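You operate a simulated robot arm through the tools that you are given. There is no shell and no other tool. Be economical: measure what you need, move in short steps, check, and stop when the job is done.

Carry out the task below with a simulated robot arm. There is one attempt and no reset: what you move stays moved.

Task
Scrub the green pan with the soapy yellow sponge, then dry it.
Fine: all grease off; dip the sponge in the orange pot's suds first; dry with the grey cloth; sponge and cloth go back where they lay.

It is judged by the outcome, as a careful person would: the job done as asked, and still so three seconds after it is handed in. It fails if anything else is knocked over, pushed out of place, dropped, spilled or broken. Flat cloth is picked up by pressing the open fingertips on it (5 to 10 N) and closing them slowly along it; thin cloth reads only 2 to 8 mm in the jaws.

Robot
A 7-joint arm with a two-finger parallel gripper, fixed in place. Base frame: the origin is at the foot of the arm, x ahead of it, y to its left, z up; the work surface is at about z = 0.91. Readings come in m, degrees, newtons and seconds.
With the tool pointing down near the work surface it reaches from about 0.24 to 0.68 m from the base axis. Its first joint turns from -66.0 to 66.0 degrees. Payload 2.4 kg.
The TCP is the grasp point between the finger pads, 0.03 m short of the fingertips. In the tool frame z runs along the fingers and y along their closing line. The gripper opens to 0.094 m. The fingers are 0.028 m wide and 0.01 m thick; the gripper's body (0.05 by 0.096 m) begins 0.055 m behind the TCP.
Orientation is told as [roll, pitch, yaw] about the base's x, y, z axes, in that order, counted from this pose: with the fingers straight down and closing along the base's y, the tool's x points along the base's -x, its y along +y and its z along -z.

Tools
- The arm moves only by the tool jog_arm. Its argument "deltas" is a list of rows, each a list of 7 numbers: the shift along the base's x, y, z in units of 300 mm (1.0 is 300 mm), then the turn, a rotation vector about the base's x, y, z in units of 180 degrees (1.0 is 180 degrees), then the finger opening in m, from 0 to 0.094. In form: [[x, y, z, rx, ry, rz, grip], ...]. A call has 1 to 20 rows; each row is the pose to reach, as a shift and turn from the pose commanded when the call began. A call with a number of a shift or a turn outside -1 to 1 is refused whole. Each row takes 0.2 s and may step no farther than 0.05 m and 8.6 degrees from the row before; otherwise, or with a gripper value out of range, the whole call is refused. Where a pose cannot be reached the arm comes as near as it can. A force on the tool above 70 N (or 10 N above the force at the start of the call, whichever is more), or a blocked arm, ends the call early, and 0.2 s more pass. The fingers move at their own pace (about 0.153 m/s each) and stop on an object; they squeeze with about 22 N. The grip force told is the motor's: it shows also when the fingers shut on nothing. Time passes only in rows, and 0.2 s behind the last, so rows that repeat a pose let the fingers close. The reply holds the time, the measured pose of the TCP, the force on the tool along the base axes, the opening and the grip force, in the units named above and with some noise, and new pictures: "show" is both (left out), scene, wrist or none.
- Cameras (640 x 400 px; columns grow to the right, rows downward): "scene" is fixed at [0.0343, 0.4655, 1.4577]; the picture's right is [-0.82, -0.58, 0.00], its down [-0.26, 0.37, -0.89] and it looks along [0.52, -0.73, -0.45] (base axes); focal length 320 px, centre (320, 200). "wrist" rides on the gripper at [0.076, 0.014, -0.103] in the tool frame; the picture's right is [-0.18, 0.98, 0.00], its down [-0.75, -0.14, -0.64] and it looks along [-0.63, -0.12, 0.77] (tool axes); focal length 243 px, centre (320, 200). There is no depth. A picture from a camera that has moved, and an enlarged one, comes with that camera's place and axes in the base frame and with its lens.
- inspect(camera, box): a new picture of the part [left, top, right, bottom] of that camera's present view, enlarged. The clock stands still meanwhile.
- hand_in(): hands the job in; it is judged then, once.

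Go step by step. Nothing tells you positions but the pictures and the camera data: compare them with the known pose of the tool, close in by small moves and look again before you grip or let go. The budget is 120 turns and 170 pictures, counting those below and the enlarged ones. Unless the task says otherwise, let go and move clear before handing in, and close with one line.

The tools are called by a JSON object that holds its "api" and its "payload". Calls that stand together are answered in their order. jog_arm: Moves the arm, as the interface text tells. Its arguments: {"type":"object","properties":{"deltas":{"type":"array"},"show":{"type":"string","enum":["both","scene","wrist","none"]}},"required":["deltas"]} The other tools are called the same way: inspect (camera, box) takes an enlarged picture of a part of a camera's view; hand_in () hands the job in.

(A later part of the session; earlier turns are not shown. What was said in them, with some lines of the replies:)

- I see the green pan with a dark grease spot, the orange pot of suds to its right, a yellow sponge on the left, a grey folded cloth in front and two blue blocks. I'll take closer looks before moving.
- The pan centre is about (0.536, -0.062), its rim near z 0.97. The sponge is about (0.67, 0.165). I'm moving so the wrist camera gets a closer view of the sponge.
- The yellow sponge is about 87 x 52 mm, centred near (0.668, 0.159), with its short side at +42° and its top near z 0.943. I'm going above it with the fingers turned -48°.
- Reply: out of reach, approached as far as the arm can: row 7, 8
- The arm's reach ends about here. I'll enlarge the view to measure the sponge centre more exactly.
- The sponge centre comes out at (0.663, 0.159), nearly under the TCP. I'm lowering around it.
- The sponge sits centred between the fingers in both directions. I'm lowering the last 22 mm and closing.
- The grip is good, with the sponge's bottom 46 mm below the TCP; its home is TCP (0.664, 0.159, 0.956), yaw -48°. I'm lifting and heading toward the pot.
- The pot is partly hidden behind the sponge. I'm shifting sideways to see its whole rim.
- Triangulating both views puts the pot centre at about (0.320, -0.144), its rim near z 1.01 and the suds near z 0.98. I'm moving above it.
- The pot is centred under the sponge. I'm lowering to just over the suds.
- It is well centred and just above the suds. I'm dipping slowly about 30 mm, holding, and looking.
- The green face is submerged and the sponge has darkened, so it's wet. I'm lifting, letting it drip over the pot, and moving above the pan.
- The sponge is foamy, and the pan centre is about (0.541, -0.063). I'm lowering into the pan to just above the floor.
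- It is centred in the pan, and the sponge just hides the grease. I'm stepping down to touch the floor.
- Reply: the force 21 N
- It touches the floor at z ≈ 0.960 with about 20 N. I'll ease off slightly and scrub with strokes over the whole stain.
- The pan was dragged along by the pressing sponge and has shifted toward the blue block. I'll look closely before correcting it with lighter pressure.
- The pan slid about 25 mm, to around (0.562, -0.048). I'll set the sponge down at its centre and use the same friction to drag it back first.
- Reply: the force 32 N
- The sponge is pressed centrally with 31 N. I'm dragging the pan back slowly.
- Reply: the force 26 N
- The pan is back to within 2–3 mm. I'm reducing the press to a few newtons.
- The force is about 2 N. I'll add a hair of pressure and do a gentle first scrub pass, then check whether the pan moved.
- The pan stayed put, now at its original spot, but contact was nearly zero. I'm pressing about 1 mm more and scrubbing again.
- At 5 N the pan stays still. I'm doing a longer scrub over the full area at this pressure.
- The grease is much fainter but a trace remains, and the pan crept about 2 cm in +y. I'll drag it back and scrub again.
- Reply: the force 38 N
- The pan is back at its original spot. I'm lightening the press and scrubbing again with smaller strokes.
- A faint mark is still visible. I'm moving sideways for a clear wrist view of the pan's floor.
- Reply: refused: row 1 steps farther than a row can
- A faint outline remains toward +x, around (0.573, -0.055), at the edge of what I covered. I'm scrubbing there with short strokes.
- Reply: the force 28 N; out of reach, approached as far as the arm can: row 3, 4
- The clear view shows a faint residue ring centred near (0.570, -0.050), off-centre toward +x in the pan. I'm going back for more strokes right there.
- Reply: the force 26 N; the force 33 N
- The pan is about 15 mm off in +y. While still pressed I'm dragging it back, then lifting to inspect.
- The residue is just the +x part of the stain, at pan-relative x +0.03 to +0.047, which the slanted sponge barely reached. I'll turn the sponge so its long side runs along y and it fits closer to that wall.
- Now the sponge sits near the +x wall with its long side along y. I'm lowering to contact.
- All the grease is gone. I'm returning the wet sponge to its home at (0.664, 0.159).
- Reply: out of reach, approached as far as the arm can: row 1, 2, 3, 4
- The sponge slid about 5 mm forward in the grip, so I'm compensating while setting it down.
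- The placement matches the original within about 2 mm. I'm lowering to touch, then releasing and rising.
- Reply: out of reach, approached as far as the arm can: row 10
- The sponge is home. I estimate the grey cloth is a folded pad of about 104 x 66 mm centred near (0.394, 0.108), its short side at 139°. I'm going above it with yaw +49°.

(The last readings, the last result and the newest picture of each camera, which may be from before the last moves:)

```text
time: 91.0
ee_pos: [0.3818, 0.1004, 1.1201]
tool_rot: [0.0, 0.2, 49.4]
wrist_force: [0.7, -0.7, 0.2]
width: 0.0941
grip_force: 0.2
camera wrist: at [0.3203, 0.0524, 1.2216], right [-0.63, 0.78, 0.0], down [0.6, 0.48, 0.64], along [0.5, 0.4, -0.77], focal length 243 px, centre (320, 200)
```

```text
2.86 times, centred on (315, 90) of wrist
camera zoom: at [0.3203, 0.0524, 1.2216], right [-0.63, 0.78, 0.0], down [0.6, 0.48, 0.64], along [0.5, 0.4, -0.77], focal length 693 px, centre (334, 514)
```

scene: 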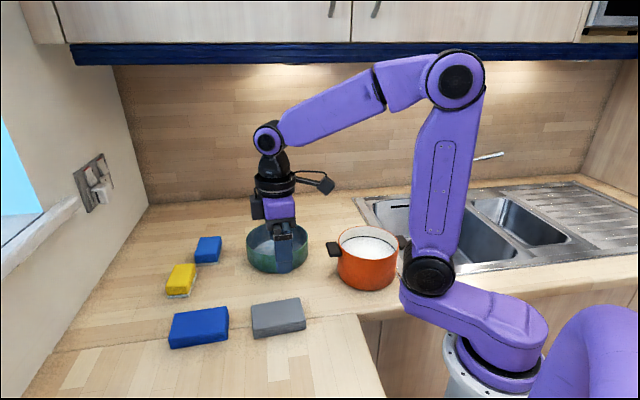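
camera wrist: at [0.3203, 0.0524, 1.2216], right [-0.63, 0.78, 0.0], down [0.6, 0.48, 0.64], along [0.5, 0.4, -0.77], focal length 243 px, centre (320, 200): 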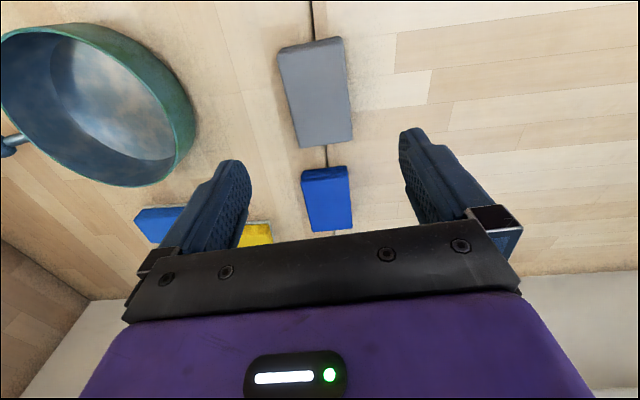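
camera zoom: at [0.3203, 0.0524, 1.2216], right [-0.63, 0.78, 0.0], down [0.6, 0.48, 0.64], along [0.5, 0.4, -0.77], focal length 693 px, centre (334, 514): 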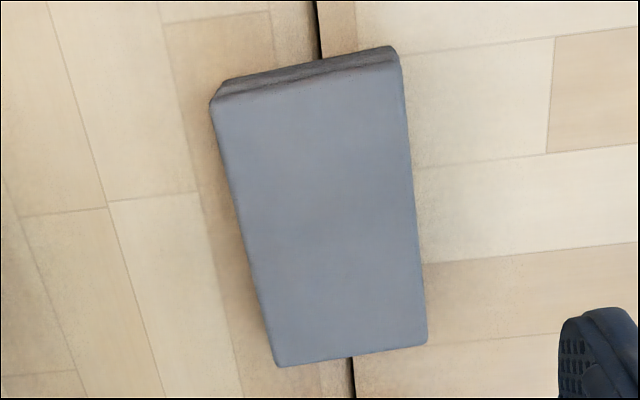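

The pad's centre is (0.394, 0.109), 67 mm across the short side, and aligned with the fingers. I'm descending to hover around it.

{"api": "jog_arm", "payload": {"deltas": [[0.02, 0.015, -0.1, 0, 0, 0.003, 0.094], [0.041, 0.029, -0.22, 0, 0, 0.003, 0.094], [0.041, 0.029, -0.35, 0, 0, 0.003, 0.094], [0.041, 0.029, -0.47, 0, 0, 0.003, 0.094], [0.041, 0.029, -0.47, 0, 0, 0.003, 0.094]]}}

{"api": "inspect", "payload": {"camera": "scene", "box": [200, 250, 328, 350]}}

```text
time: 92.2
ee_pos: [0.395, 0.1092, 0.9767]
tool_rot: [0.1, 0.0, 49.9]
wrist_force: [-0.9, -0.4, -0.6]
width: 0.094
grip_force: 0.0
camera wrist: at [0.3328, 0.0597, 1.0793], right [-0.63, 0.77, 0.0], down [0.59, 0.49, 0.64], along [0.5, 0.41, -0.77], focal length 243 px, centre (320, 200)
```

scene: 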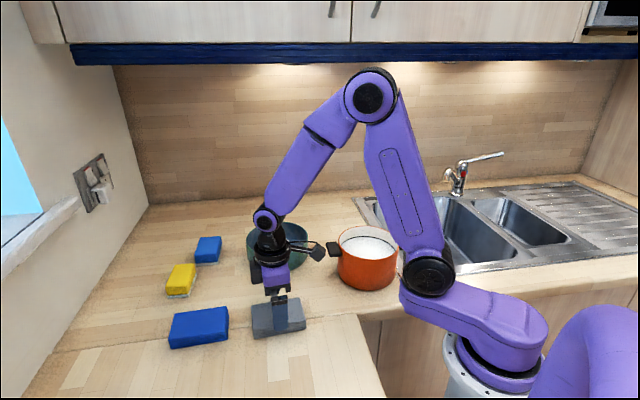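
wrist: 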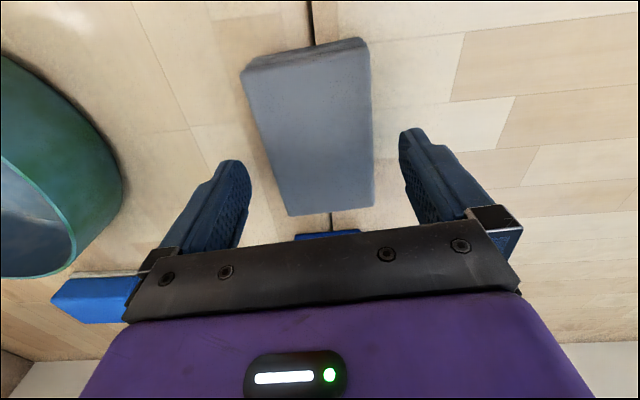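

```text
4.00 times, centred on (264, 300) of scene
camera zoom: at [0.0343, 0.4655, 1.4577], right [-0.82, -0.58, 0.0], down [-0.26, 0.37, -0.89], along [0.52, -0.73, -0.45], focal length 1278 px, centre (544, -200)
```

zoom: 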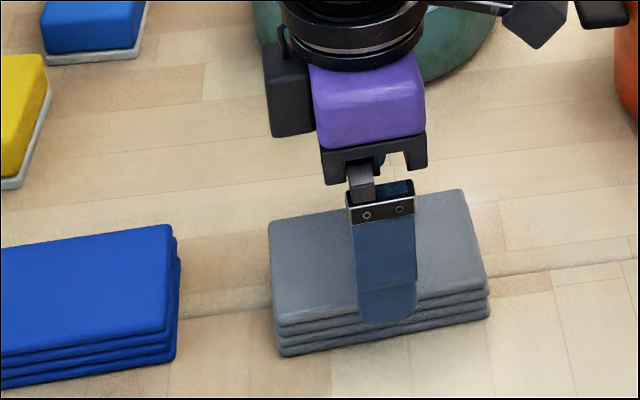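

It's centred. I'm lowering to z 0.948 and closing gently on the pad's sides.

{"api": "jog_arm", "payload": {"deltas": [[0, 0, -0.05, 0, 0, 0, 0.094], [0, 0, -0.096, 0, 0, 0, 0.094], [0, 0, -0.096, 0, 0, 0, 0.08], [0, 0, -0.096, 0, 0, 0, 0.07], [0, 0, -0.096, 0, 0, 0, 0.06], [0, 0, -0.096, 0, 0, 0, 0.05], [0, 0, -0.096, 0, 0, 0, 0.05]]}}

```text
time: 93.8
ee_pos: [0.3949, 0.1095, 0.9491]
tool_rot: [-0.1, 0.0, 49.9]
wrist_force: [-0.2, -0.3, -0.3]
width: 0.0691
grip_force: 22.2
camera wrist: at [0.3331, 0.0604, 1.0512], right [-0.63, 0.77, 0.0], down [0.59, 0.49, 0.64], along [0.5, 0.41, -0.77], focal length 243 px, centre (320, 200)
```

scene: 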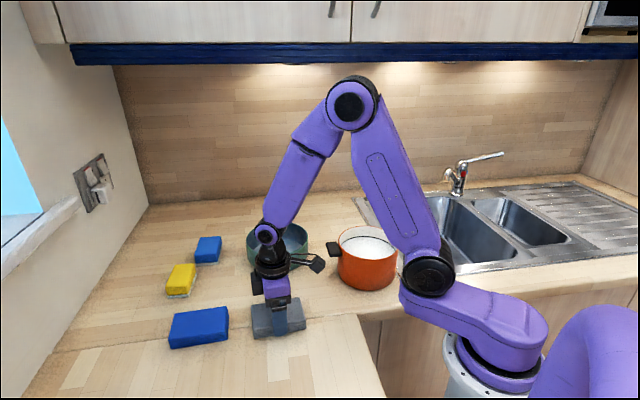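
wrist: 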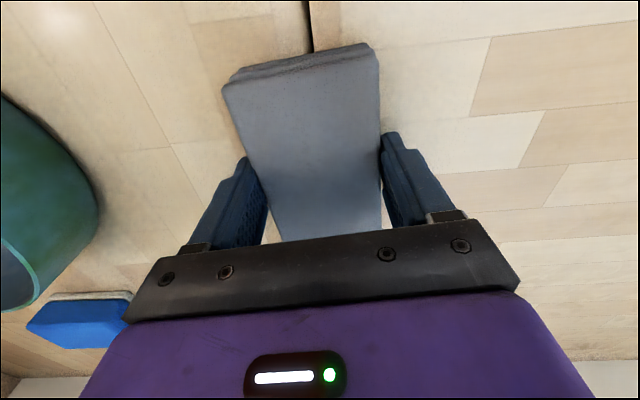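

The cloth is gripped firmly at 69 mm; its home is TCP (0.395, 0.1095, 0.949), yaw 49.9°. I'm lifting and going above the pan at about (0.548, -0.073).

{"api": "jog_arm", "payload": {"deltas": [[0, 0, 0.06, 0, 0, 0, 0.05], [0, 0, 0.2, 0, 0, 0, 0.05], [0, 0, 0.35, 0, 0, 0, 0.05], [0.03, -0.04, 0.48, 0, 0, 0, 0.05], [0.1, -0.12, 0.53, 0, 0, 0, 0.05], [0.19, -0.23, 0.53, 0, 0, 0, 0.05], [0.28, -0.34, 0.53, 0, 0, 0, 0.05], [0.37, -0.45, 0.53, 0, 0, 0, 0.05], [0.45, -0.54, 0.53, 0, 0, 0, 0.05], [0.51, -0.608, 0.53, 0, 0, 0, 0.05], [0.51, -0.608, 0.53, 0, 0, 0, 0.05]]}}

{"api": "inspect", "payload": {"camera": "scene", "box": [200, 150, 360, 290]}}

```text
time: 96.2
ee_pos: [0.5466, -0.0762, 1.1083]
tool_rot: [0.0, 0.0, 49.9]
wrist_force: [0.1, 0.7, -1.1]
width: 0.0689
grip_force: 21.8
camera wrist: at [0.4849, -0.1243, 1.2106], right [-0.63, 0.77, 0.0], down [0.59, 0.49, 0.64], along [0.5, 0.41, -0.77], focal length 243 px, centre (320, 200)
```

scene: 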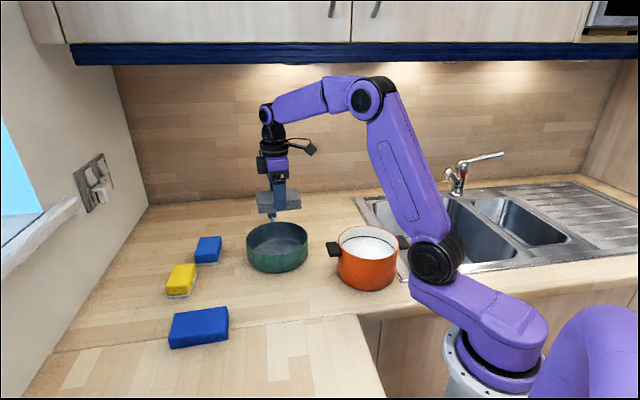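
wrist: 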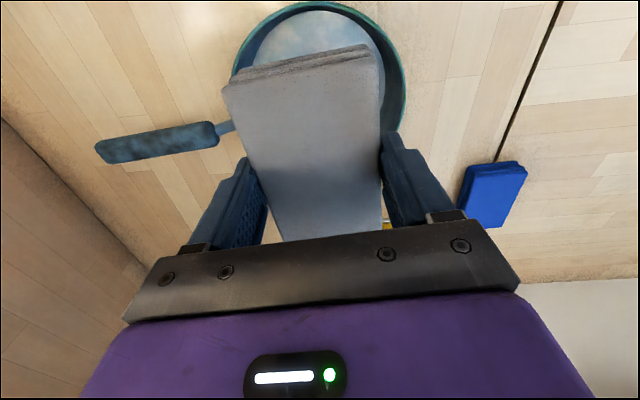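

```text
2.86 times, centred on (280, 220) of scene
camera zoom: at [0.0344, 0.4655, 1.4577], right [-0.82, -0.58, 0.0], down [-0.26, 0.37, -0.89], along [0.52, -0.73, -0.45], focal length 913 px, centre (434, 143)
```

zoom: 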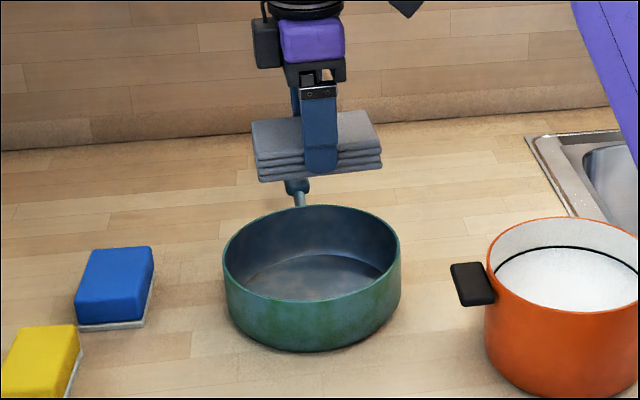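

The pan centre is about (0.551, -0.070). I'm lowering the cloth into the pan to just above its floor.

{"api": "jog_arm", "payload": {"deltas": [[0.015, 0.02, -0.1, 0, 0, 0, 0.05], [0.015, 0.02, -0.22, 0, 0, 0, 0.05], [0.015, 0.02, -0.34, 0, 0, 0, 0.05], [0.015, 0.02, -0.45, 0, 0, 0, 0.05], [0.015, 0.02, -0.49, 0, 0, 0, 0.05], [0.015, 0.02, -0.49, 0, 0, 0, 0.05]]}}

```text
time: 97.6
ee_pos: [0.5513, -0.0681, 0.9618]
tool_rot: [0.0, 0.0, 50.0]
wrist_force: [-0.3, 0.0, -0.1]
width: 0.0693
grip_force: 22.0
camera wrist: at [0.4896, -0.1163, 1.064], right [-0.63, 0.77, 0.0], down [0.59, 0.49, 0.64], along [0.5, 0.41, -0.77], focal length 243 px, centre (320, 200)
```

scene: 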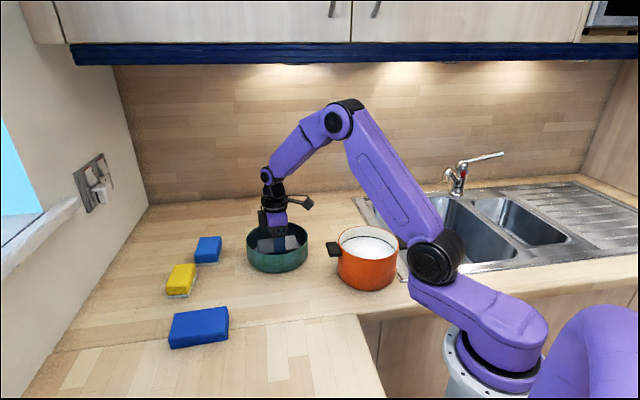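
wrist: 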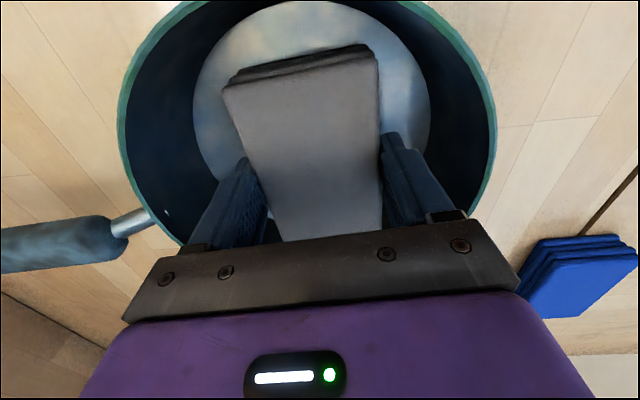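

{"api": "jog_arm", "payload": {"deltas": [[0.013, -0.016, -0.015, 0, 0, 0, 0.05], [0.013, -0.016, -0.028, 0, 0, 0, 0.05], [0.013, -0.016, -0.033, 0, 0, 0, 0.05], [0.013, -0.016, -0.033, 0, 0, 0, 0.05]], "show": "none"}}

```text
time: 98.6
ee_pos: [0.5563, -0.0727, 0.9539]
tool_rot: [-0.2, -0.1, 49.8]
wrist_force: [-2.6, -2.1, 21.7]
width: 0.0693
grip_force: 21.5
```

The cloth is touching with about 22 N. I'm easing off and wiping in strokes and small circles over the floor.

{"api": "jog_arm", "payload": {"deltas": [[0, 0, 0.006, 0, 0, 0, 0.05], [-0.017, 0.014, 0.006, 0, 0, 0, 0.05], [-0.033, 0.028, 0.006, 0, 0, 0, 0.05], [-0.017, 0.014, 0.006, 0, 0, 0, 0.05], [0, 0, 0.006, 0, 0, 0, 0.05], [0.017, -0.014, 0.006, 0, 0, 0, 0.05], [0.033, -0.028, 0.006, 0, 0, 0, 0.05], [0.017, -0.014, 0.006, 0, 0, 0, 0.05], [0, 0, 0.006, 0, 0, 0, 0.05], [0.021, 0.026, 0.006, 0, 0, 0, 0.05], [0, 0, 0.006, 0, 0, 0, 0.05], [-0.021, -0.026, 0.006, 0, 0, 0, 0.05], [0, 0, 0.006, 0, 0, 0, 0.05], [-0.033, 0.028, 0.006, 0, 0, 0, 0.05], [0, 0, 0.006, 0, 0, 0, 0.05], [0.033, -0.028, 0.006, 0, 0, 0, 0.05], [0, 0, 0.006, 0, 0, 0, 0.05], [0.021, 0.026, 0.006, 0, 0, 0, 0.05], [-0.021, -0.026, 0.006, 0, 0, 0, 0.05], [0, 0, 0.006, 0, 0, 0, 0.05]], "show": "wrist"}}

{"api": "inspect", "payload": {"camera": "scene", "box": [150, 190, 310, 290]}}

```text
time: 102.8
ee_pos: [0.5552, -0.0731, 0.9539]
tool_rot: [0.0, 0.0, 49.9]
wrist_force: [-1.4, -0.9, 3.0]
width: 0.0689
grip_force: 21.2
camera wrist: at [0.4936, -0.1218, 1.0557], right [-0.63, 0.77, 0.0], down [0.59, 0.49, 0.64], along [0.5, 0.41, -0.77], focal length 243 px, centre (320, 200)
```

wrist: 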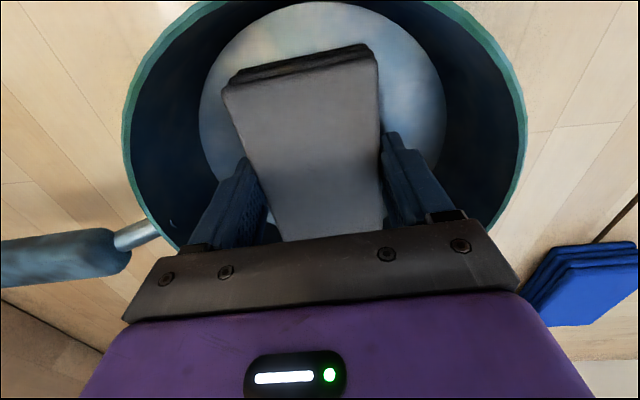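

```text
4.00 times, centred on (230, 240) of scene
camera zoom: at [0.0343, 0.4655, 1.4577], right [-0.82, -0.58, 0.0], down [-0.26, 0.37, -0.89], along [0.52, -0.73, -0.45], focal length 1278 px, centre (680, 40)
```

zoom: 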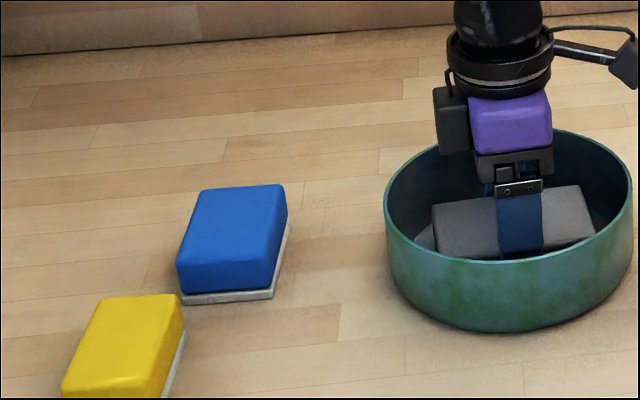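

The pan held still. One more pass a touch firmer, then I'll press and drag the pan back to its original place and lift to inspect.

{"api": "jog_arm", "payload": {"deltas": [[0, 0, -0.003, 0, 0, 0, 0.05], [-0.017, 0.014, -0.003, 0, 0, 0, 0.05], [-0.033, 0.028, -0.003, 0, 0, 0, 0.05], [-0.02, 0.035, -0.003, 0, 0, 0, 0.05], [-0.005, 0.027, -0.003, 0, 0, 0, 0.05], [0.021, 0.026, -0.003, 0, 0, 0, 0.05], [0.03, 0.005, -0.003, 0, 0, 0, 0.05], [0.033, -0.028, -0.003, 0, 0, 0, 0.05], [0.01, -0.035, -0.003, 0, 0, 0, 0.05], [-0.021, -0.026, -0.003, 0, 0, 0, 0.05], [-0.033, 0.0, -0.003, 0, 0, 0, 0.05], [-0.033, 0.028, -0.003, 0, 0, 0, 0.05], [-0.017, 0.014, -0.003, 0, 0, 0, 0.05], [0, 0, -0.003, 0, 0, 0, 0.05], [0.033, -0.028, -0.003, 0, 0, 0, 0.05], [0, 0, -0.003, 0, 0, 0, 0.05], [-0.033, 0.028, -0.003, 0, 0, 0, 0.05], [0, 0, -0.003, 0, 0, 0, 0.05]], "show": "none"}}

{"api": "jog_arm", "payload": {"deltas": [[0, 0, -0.004, 0, 0, 0, 0.05], [0, 0, -0.007, 0, 0, 0, 0.05], [-0.007, 0.01, -0.007, 0, 0, 0, 0.05], [-0.014, 0.02, -0.007, 0, 0, 0, 0.05], [-0.021, 0.03, -0.007, 0, 0, 0, 0.05], [-0.028, 0.04, -0.007, 0, 0, 0, 0.05], [-0.028, 0.04, -0.007, 0, 0, 0, 0.05]], "show": "none"}}

{"api": "inspect", "payload": {"camera": "scene", "box": [150, 190, 310, 290]}}

```text
time: 106.6
ee_pos: [0.5533, -0.0717, 0.9529]
tool_rot: [0.1, 0.0, 49.9]
wrist_force: [-4.4, 4.4, 12.3]
width: 0.0688
grip_force: 22.1
```

```text
time: 108.2
ee_pos: [0.548, -0.0607, 0.9522]
tool_rot: [-0.4, -0.1, 49.8]
wrist_force: [6.3, -11.1, 25.5]
width: 0.0691
grip_force: 22.5
```

```text
4.00 times, centred on (230, 240) of scene
camera zoom: at [0.034, 0.4652, 1.4578], right [-0.82, -0.58, 0.0], down [-0.26, 0.37, -0.89], along [0.52, -0.73, -0.45], focal length 1278 px, centre (680, 40)
```

zoom: 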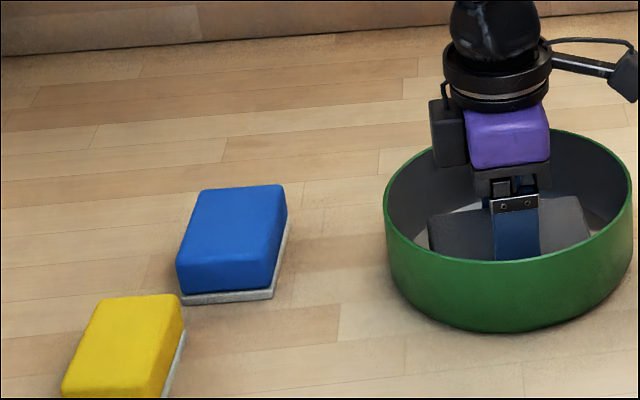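

The pan now looks clean and dry, in a fresh even green. It sits about 15 mm from where it stood, so I'll lift slightly off the floor and nudge it back by its inner wall.

{"api": "jog_arm", "payload": {"deltas": [[0, 0, 0.01, 0, 0, 0, 0.05], [0, 0, 0.025, 0, 0, 0, 0.05], [-0.015, 0.015, 0.025, 0, 0, 0, 0.05], [-0.03, 0.03, 0.025, 0, 0, 0, 0.05], [-0.045, 0.04, 0.025, 0, 0, 0, 0.05], [-0.06, 0.05, 0.025, 0, 0, 0, 0.05], [-0.06, 0.05, 0.025, 0, 0, 0, 0.05]], "show": "wrist"}}

{"api": "inspect", "payload": {"camera": "scene", "box": [150, 190, 310, 290]}}

```text
time: 109.8
ee_pos: [0.5291, -0.0445, 0.9581]
tool_rot: [-0.1, 0.0, 49.9]
wrist_force: [1.1, -1.2, -0.2]
width: 0.069
grip_force: 21.7
camera wrist: at [0.4669, -0.0934, 1.0602], right [-0.63, 0.77, 0.0], down [0.59, 0.49, 0.64], along [0.5, 0.41, -0.77], focal length 243 px, centre (320, 200)
```

wrist: 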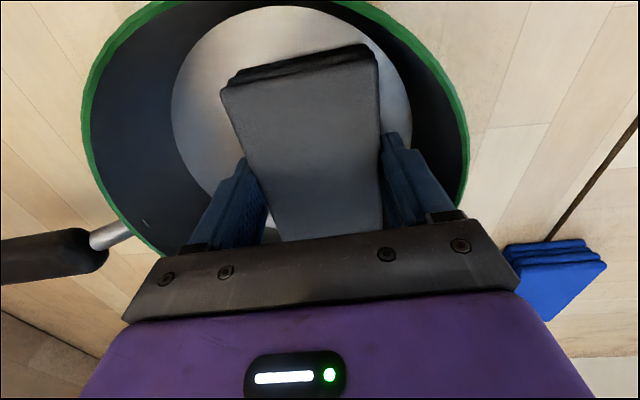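

```text
4.00 times, centred on (230, 240) of scene
camera zoom: at [0.0344, 0.4655, 1.4577], right [-0.82, -0.58, 0.0], down [-0.26, 0.37, -0.89], along [0.52, -0.73, -0.45], focal length 1278 px, centre (680, 40)
```

zoom: 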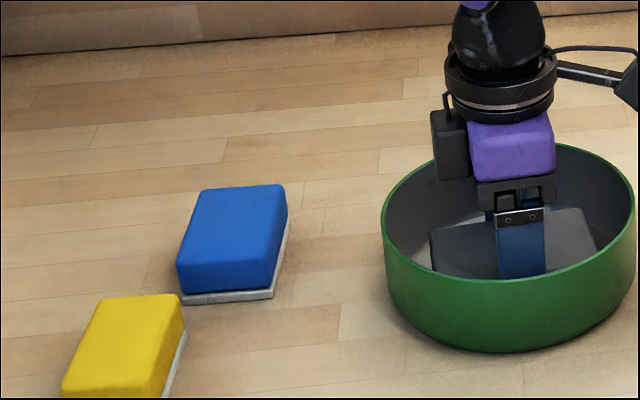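

The pan is back to within several mm of its starting place. I'm lifting the cloth and checking the floor.

{"api": "jog_arm", "payload": {"deltas": [[0.02, -0.016, 0.03, 0, 0, 0, 0.05], [0.03, -0.025, 0.15, 0, 0, 0, 0.05], [0.03, -0.025, 0.3, 0, 0, 0, 0.05], [0.03, -0.025, 0.45, 0, 0, 0, 0.05], [-0.05, 0.08, 0.5, 0, 0, 0, 0.05], [-0.13, 0.18, 0.5, 0, 0, 0, 0.05], [-0.21, 0.28, 0.5, 0, 0, 0, 0.05], [-0.29, 0.38, 0.5, 0, 0, 0, 0.05], [-0.37, 0.46, 0.5, 0, 0, 0, 0.05], [-0.447, 0.513, 0.5, 0, 0, 0, 0.05], [-0.447, 0.513, 0.5, 0, 0, 0, 0.05]]}}

{"api": "inspect", "payload": {"camera": "wrist", "box": [0, 0, 240, 200]}}

{"api": "inspect", "payload": {"camera": "scene", "box": [230, 180, 358, 290]}}

```text
time: 112.2
ee_pos: [0.3946, 0.1088, 1.1079]
tool_rot: [0.1, 0.0, 49.9]
wrist_force: [-0.3, 0.7, -0.6]
width: 0.0689
grip_force: 22.6
camera wrist: at [0.3335, 0.0602, 1.2101], right [-0.63, 0.77, 0.0], down [0.59, 0.49, 0.64], along [0.5, 0.41, -0.77], focal length 243 px, centre (320, 200)
```

scene: 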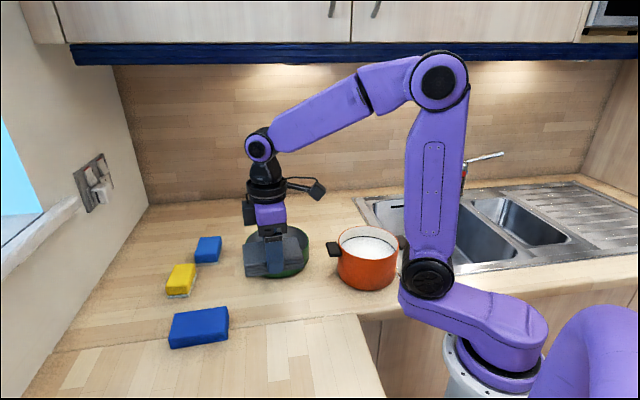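
wrist: 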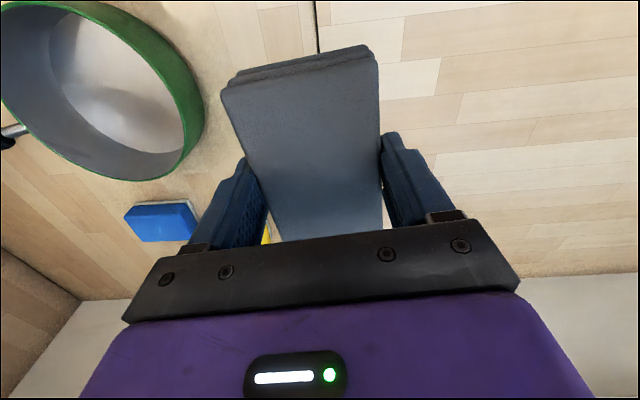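

```text
2.00 times, centred on (120, 100) of wrist
camera zoom: at [0.3335, 0.0602, 1.2101], right [-0.63, 0.77, 0.0], down [0.59, 0.49, 0.64], along [0.5, 0.41, -0.77], focal length 485 px, centre (720, 400)
```

zoom: 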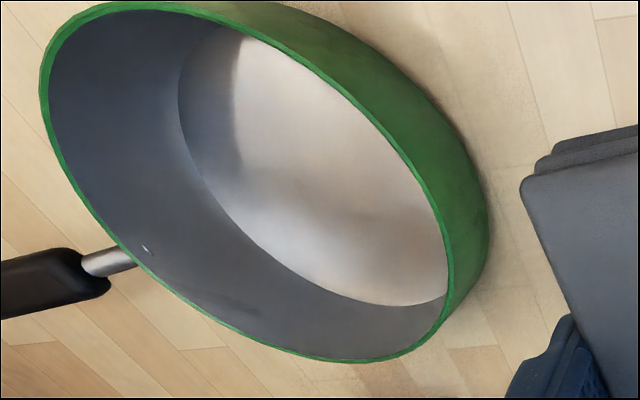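

```text
3.64 times, centred on (294, 235) of scene
camera zoom: at [0.0343, 0.4655, 1.4577], right [-0.82, -0.58, 0.0], down [-0.26, 0.37, -0.89], along [0.52, -0.73, -0.45], focal length 1162 px, centre (414, 73)
```

zoom: 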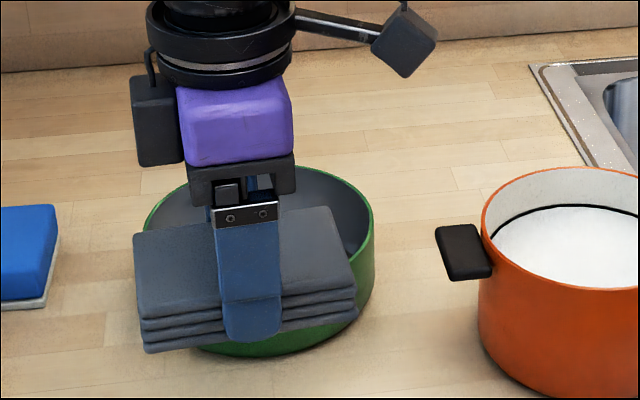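

The pan is spotless and dry. The cloth is unmoved in the grip, so I'm lowering it straight back onto its home spot.

{"api": "jog_arm", "payload": {"deltas": [[0.001, 0.002, -0.12, 0, 0, 0, 0.05], [0.001, 0.002, -0.25, 0, 0, 0, 0.05], [0.001, 0.002, -0.38, 0, 0, 0, 0.05], [0.001, 0.002, -0.47, 0, 0, 0, 0.05], [0.001, 0.002, -0.515, 0, 0, 0, 0.05], [0.001, 0.002, -0.53, 0, 0, 0, 0.05], [0.001, 0.002, -0.53, 0, 0, 0, 0.05]], "show": "wrist"}}

{"api": "inspect", "payload": {"camera": "scene", "box": [200, 250, 328, 350]}}

```text
time: 113.8
ee_pos: [0.3952, 0.1097, 0.9484]
tool_rot: [0.0, -0.1, 49.9]
wrist_force: [0.4, 0.0, 0.1]
width: 0.069
grip_force: 21.9
camera wrist: at [0.3339, 0.061, 1.0502], right [-0.63, 0.77, 0.0], down [0.59, 0.49, 0.64], along [0.5, 0.41, -0.77], focal length 243 px, centre (320, 200)
```

wrist: 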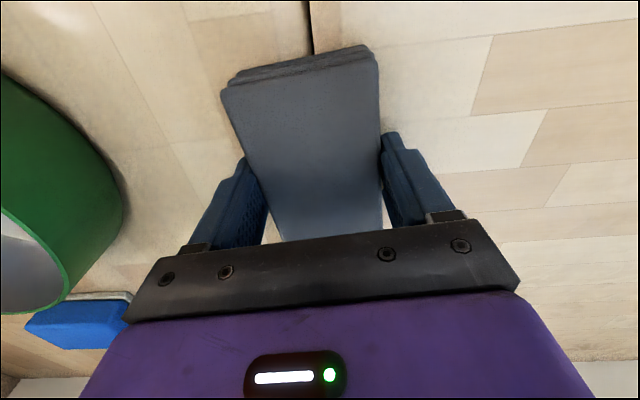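

```text
4.00 times, centred on (264, 300) of scene
camera zoom: at [0.0343, 0.4655, 1.4577], right [-0.82, -0.58, 0.0], down [-0.26, 0.37, -0.89], along [0.52, -0.73, -0.45], focal length 1278 px, centre (544, -200)
```

zoom: 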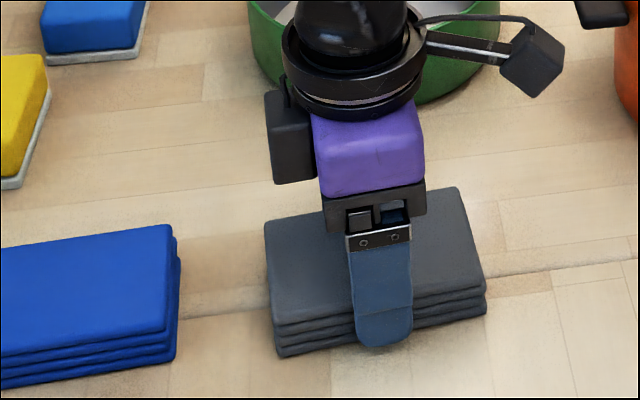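

The cloth matches its original outline within about 2 mm. I'm touching down, releasing and rising clear.

{"api": "jog_arm", "payload": {"deltas": [[0, 0, -0.004, 0, 0, 0, 0.05], [0, 0, -0.006, 0, 0, 0, 0.05], [0, 0, -0.006, 0, 0, 0, 0.072], [0, 0, -0.006, 0, 0, 0, 0.084], [0, 0, -0.006, 0, 0, 0, 0.094], [0, 0, -0.006, 0, 0, 0, 0.094], [0, 0, 0.06, 0, 0, 0, 0.094], [0, 0, 0.18, 0, 0, 0, 0.094], [0, 0, 0.32, 0, 0, 0, 0.094], [0, 0, 0.46, 0, 0, 0, 0.094], [0, -0.1, 0.58, 0, 0, 0, 0.094], [0, -0.2, 0.68, 0, 0, 0, 0.094], [0, -0.3, 0.75, 0, 0, 0, 0.094], [0, -0.3, 0.75, 0, 0, 0, 0.094]]}}

{"api": "inspect", "payload": {"camera": "scene", "box": [150, 200, 342, 350]}}

```text
time: 116.8
ee_pos: [0.3968, 0.0182, 1.1737]
tool_rot: [0.0, 0.0, 49.9]
wrist_force: [-0.2, 0.4, 0.2]
width: 0.0939
grip_force: 0.1
camera wrist: at [0.3341, -0.0311, 1.2763], right [-0.63, 0.77, 0.0], down [0.59, 0.49, 0.64], along [0.5, 0.41, -0.77], focal length 243 px, centre (320, 200)
```

scene: 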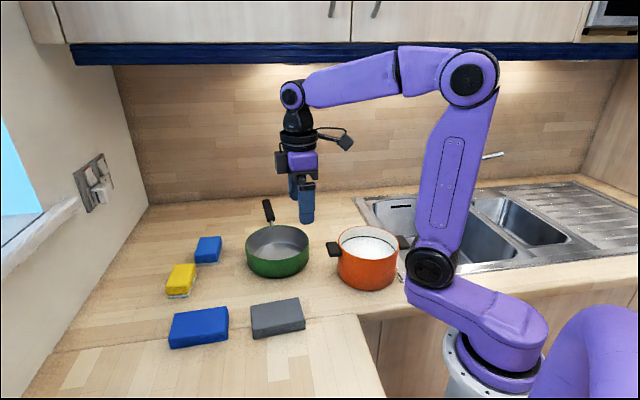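
wrist: 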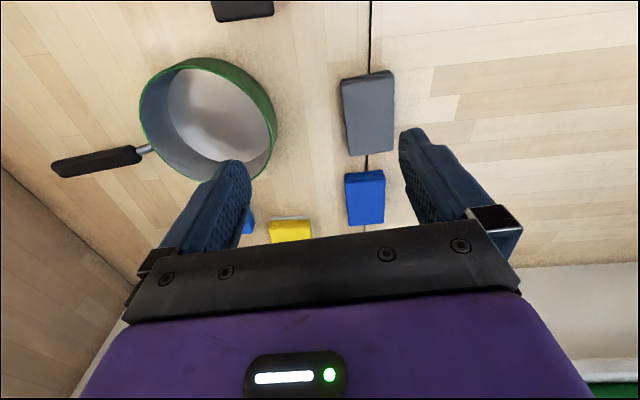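

```text
2.67 times, centred on (246, 275) of scene
camera zoom: at [0.0343, 0.4655, 1.4577], right [-0.82, -0.58, 0.0], down [-0.26, 0.37, -0.89], along [0.52, -0.73, -0.45], focal length 852 px, centre (517, 0)
```

zoom: 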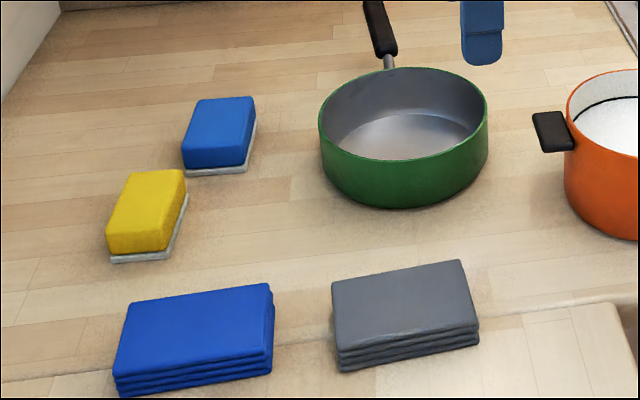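

The pan is clean and dry, the sponge and cloth are back where they lay, nothing else looks disturbed, and the arm is clear. I'm handing the job in.

{"api": "hand_in", "payload": {}}

```text
The job is handed in.
```

I dipped the sponge in the orange pot's suds, scrubbed the green pan until no grease showed, and dried it with the grey cloth. The sponge and cloth are back within about 2 mm of where they lay. The pan slid during scrubbing and I nudged it back, so it now sits just under 1 cm from its starting spot.
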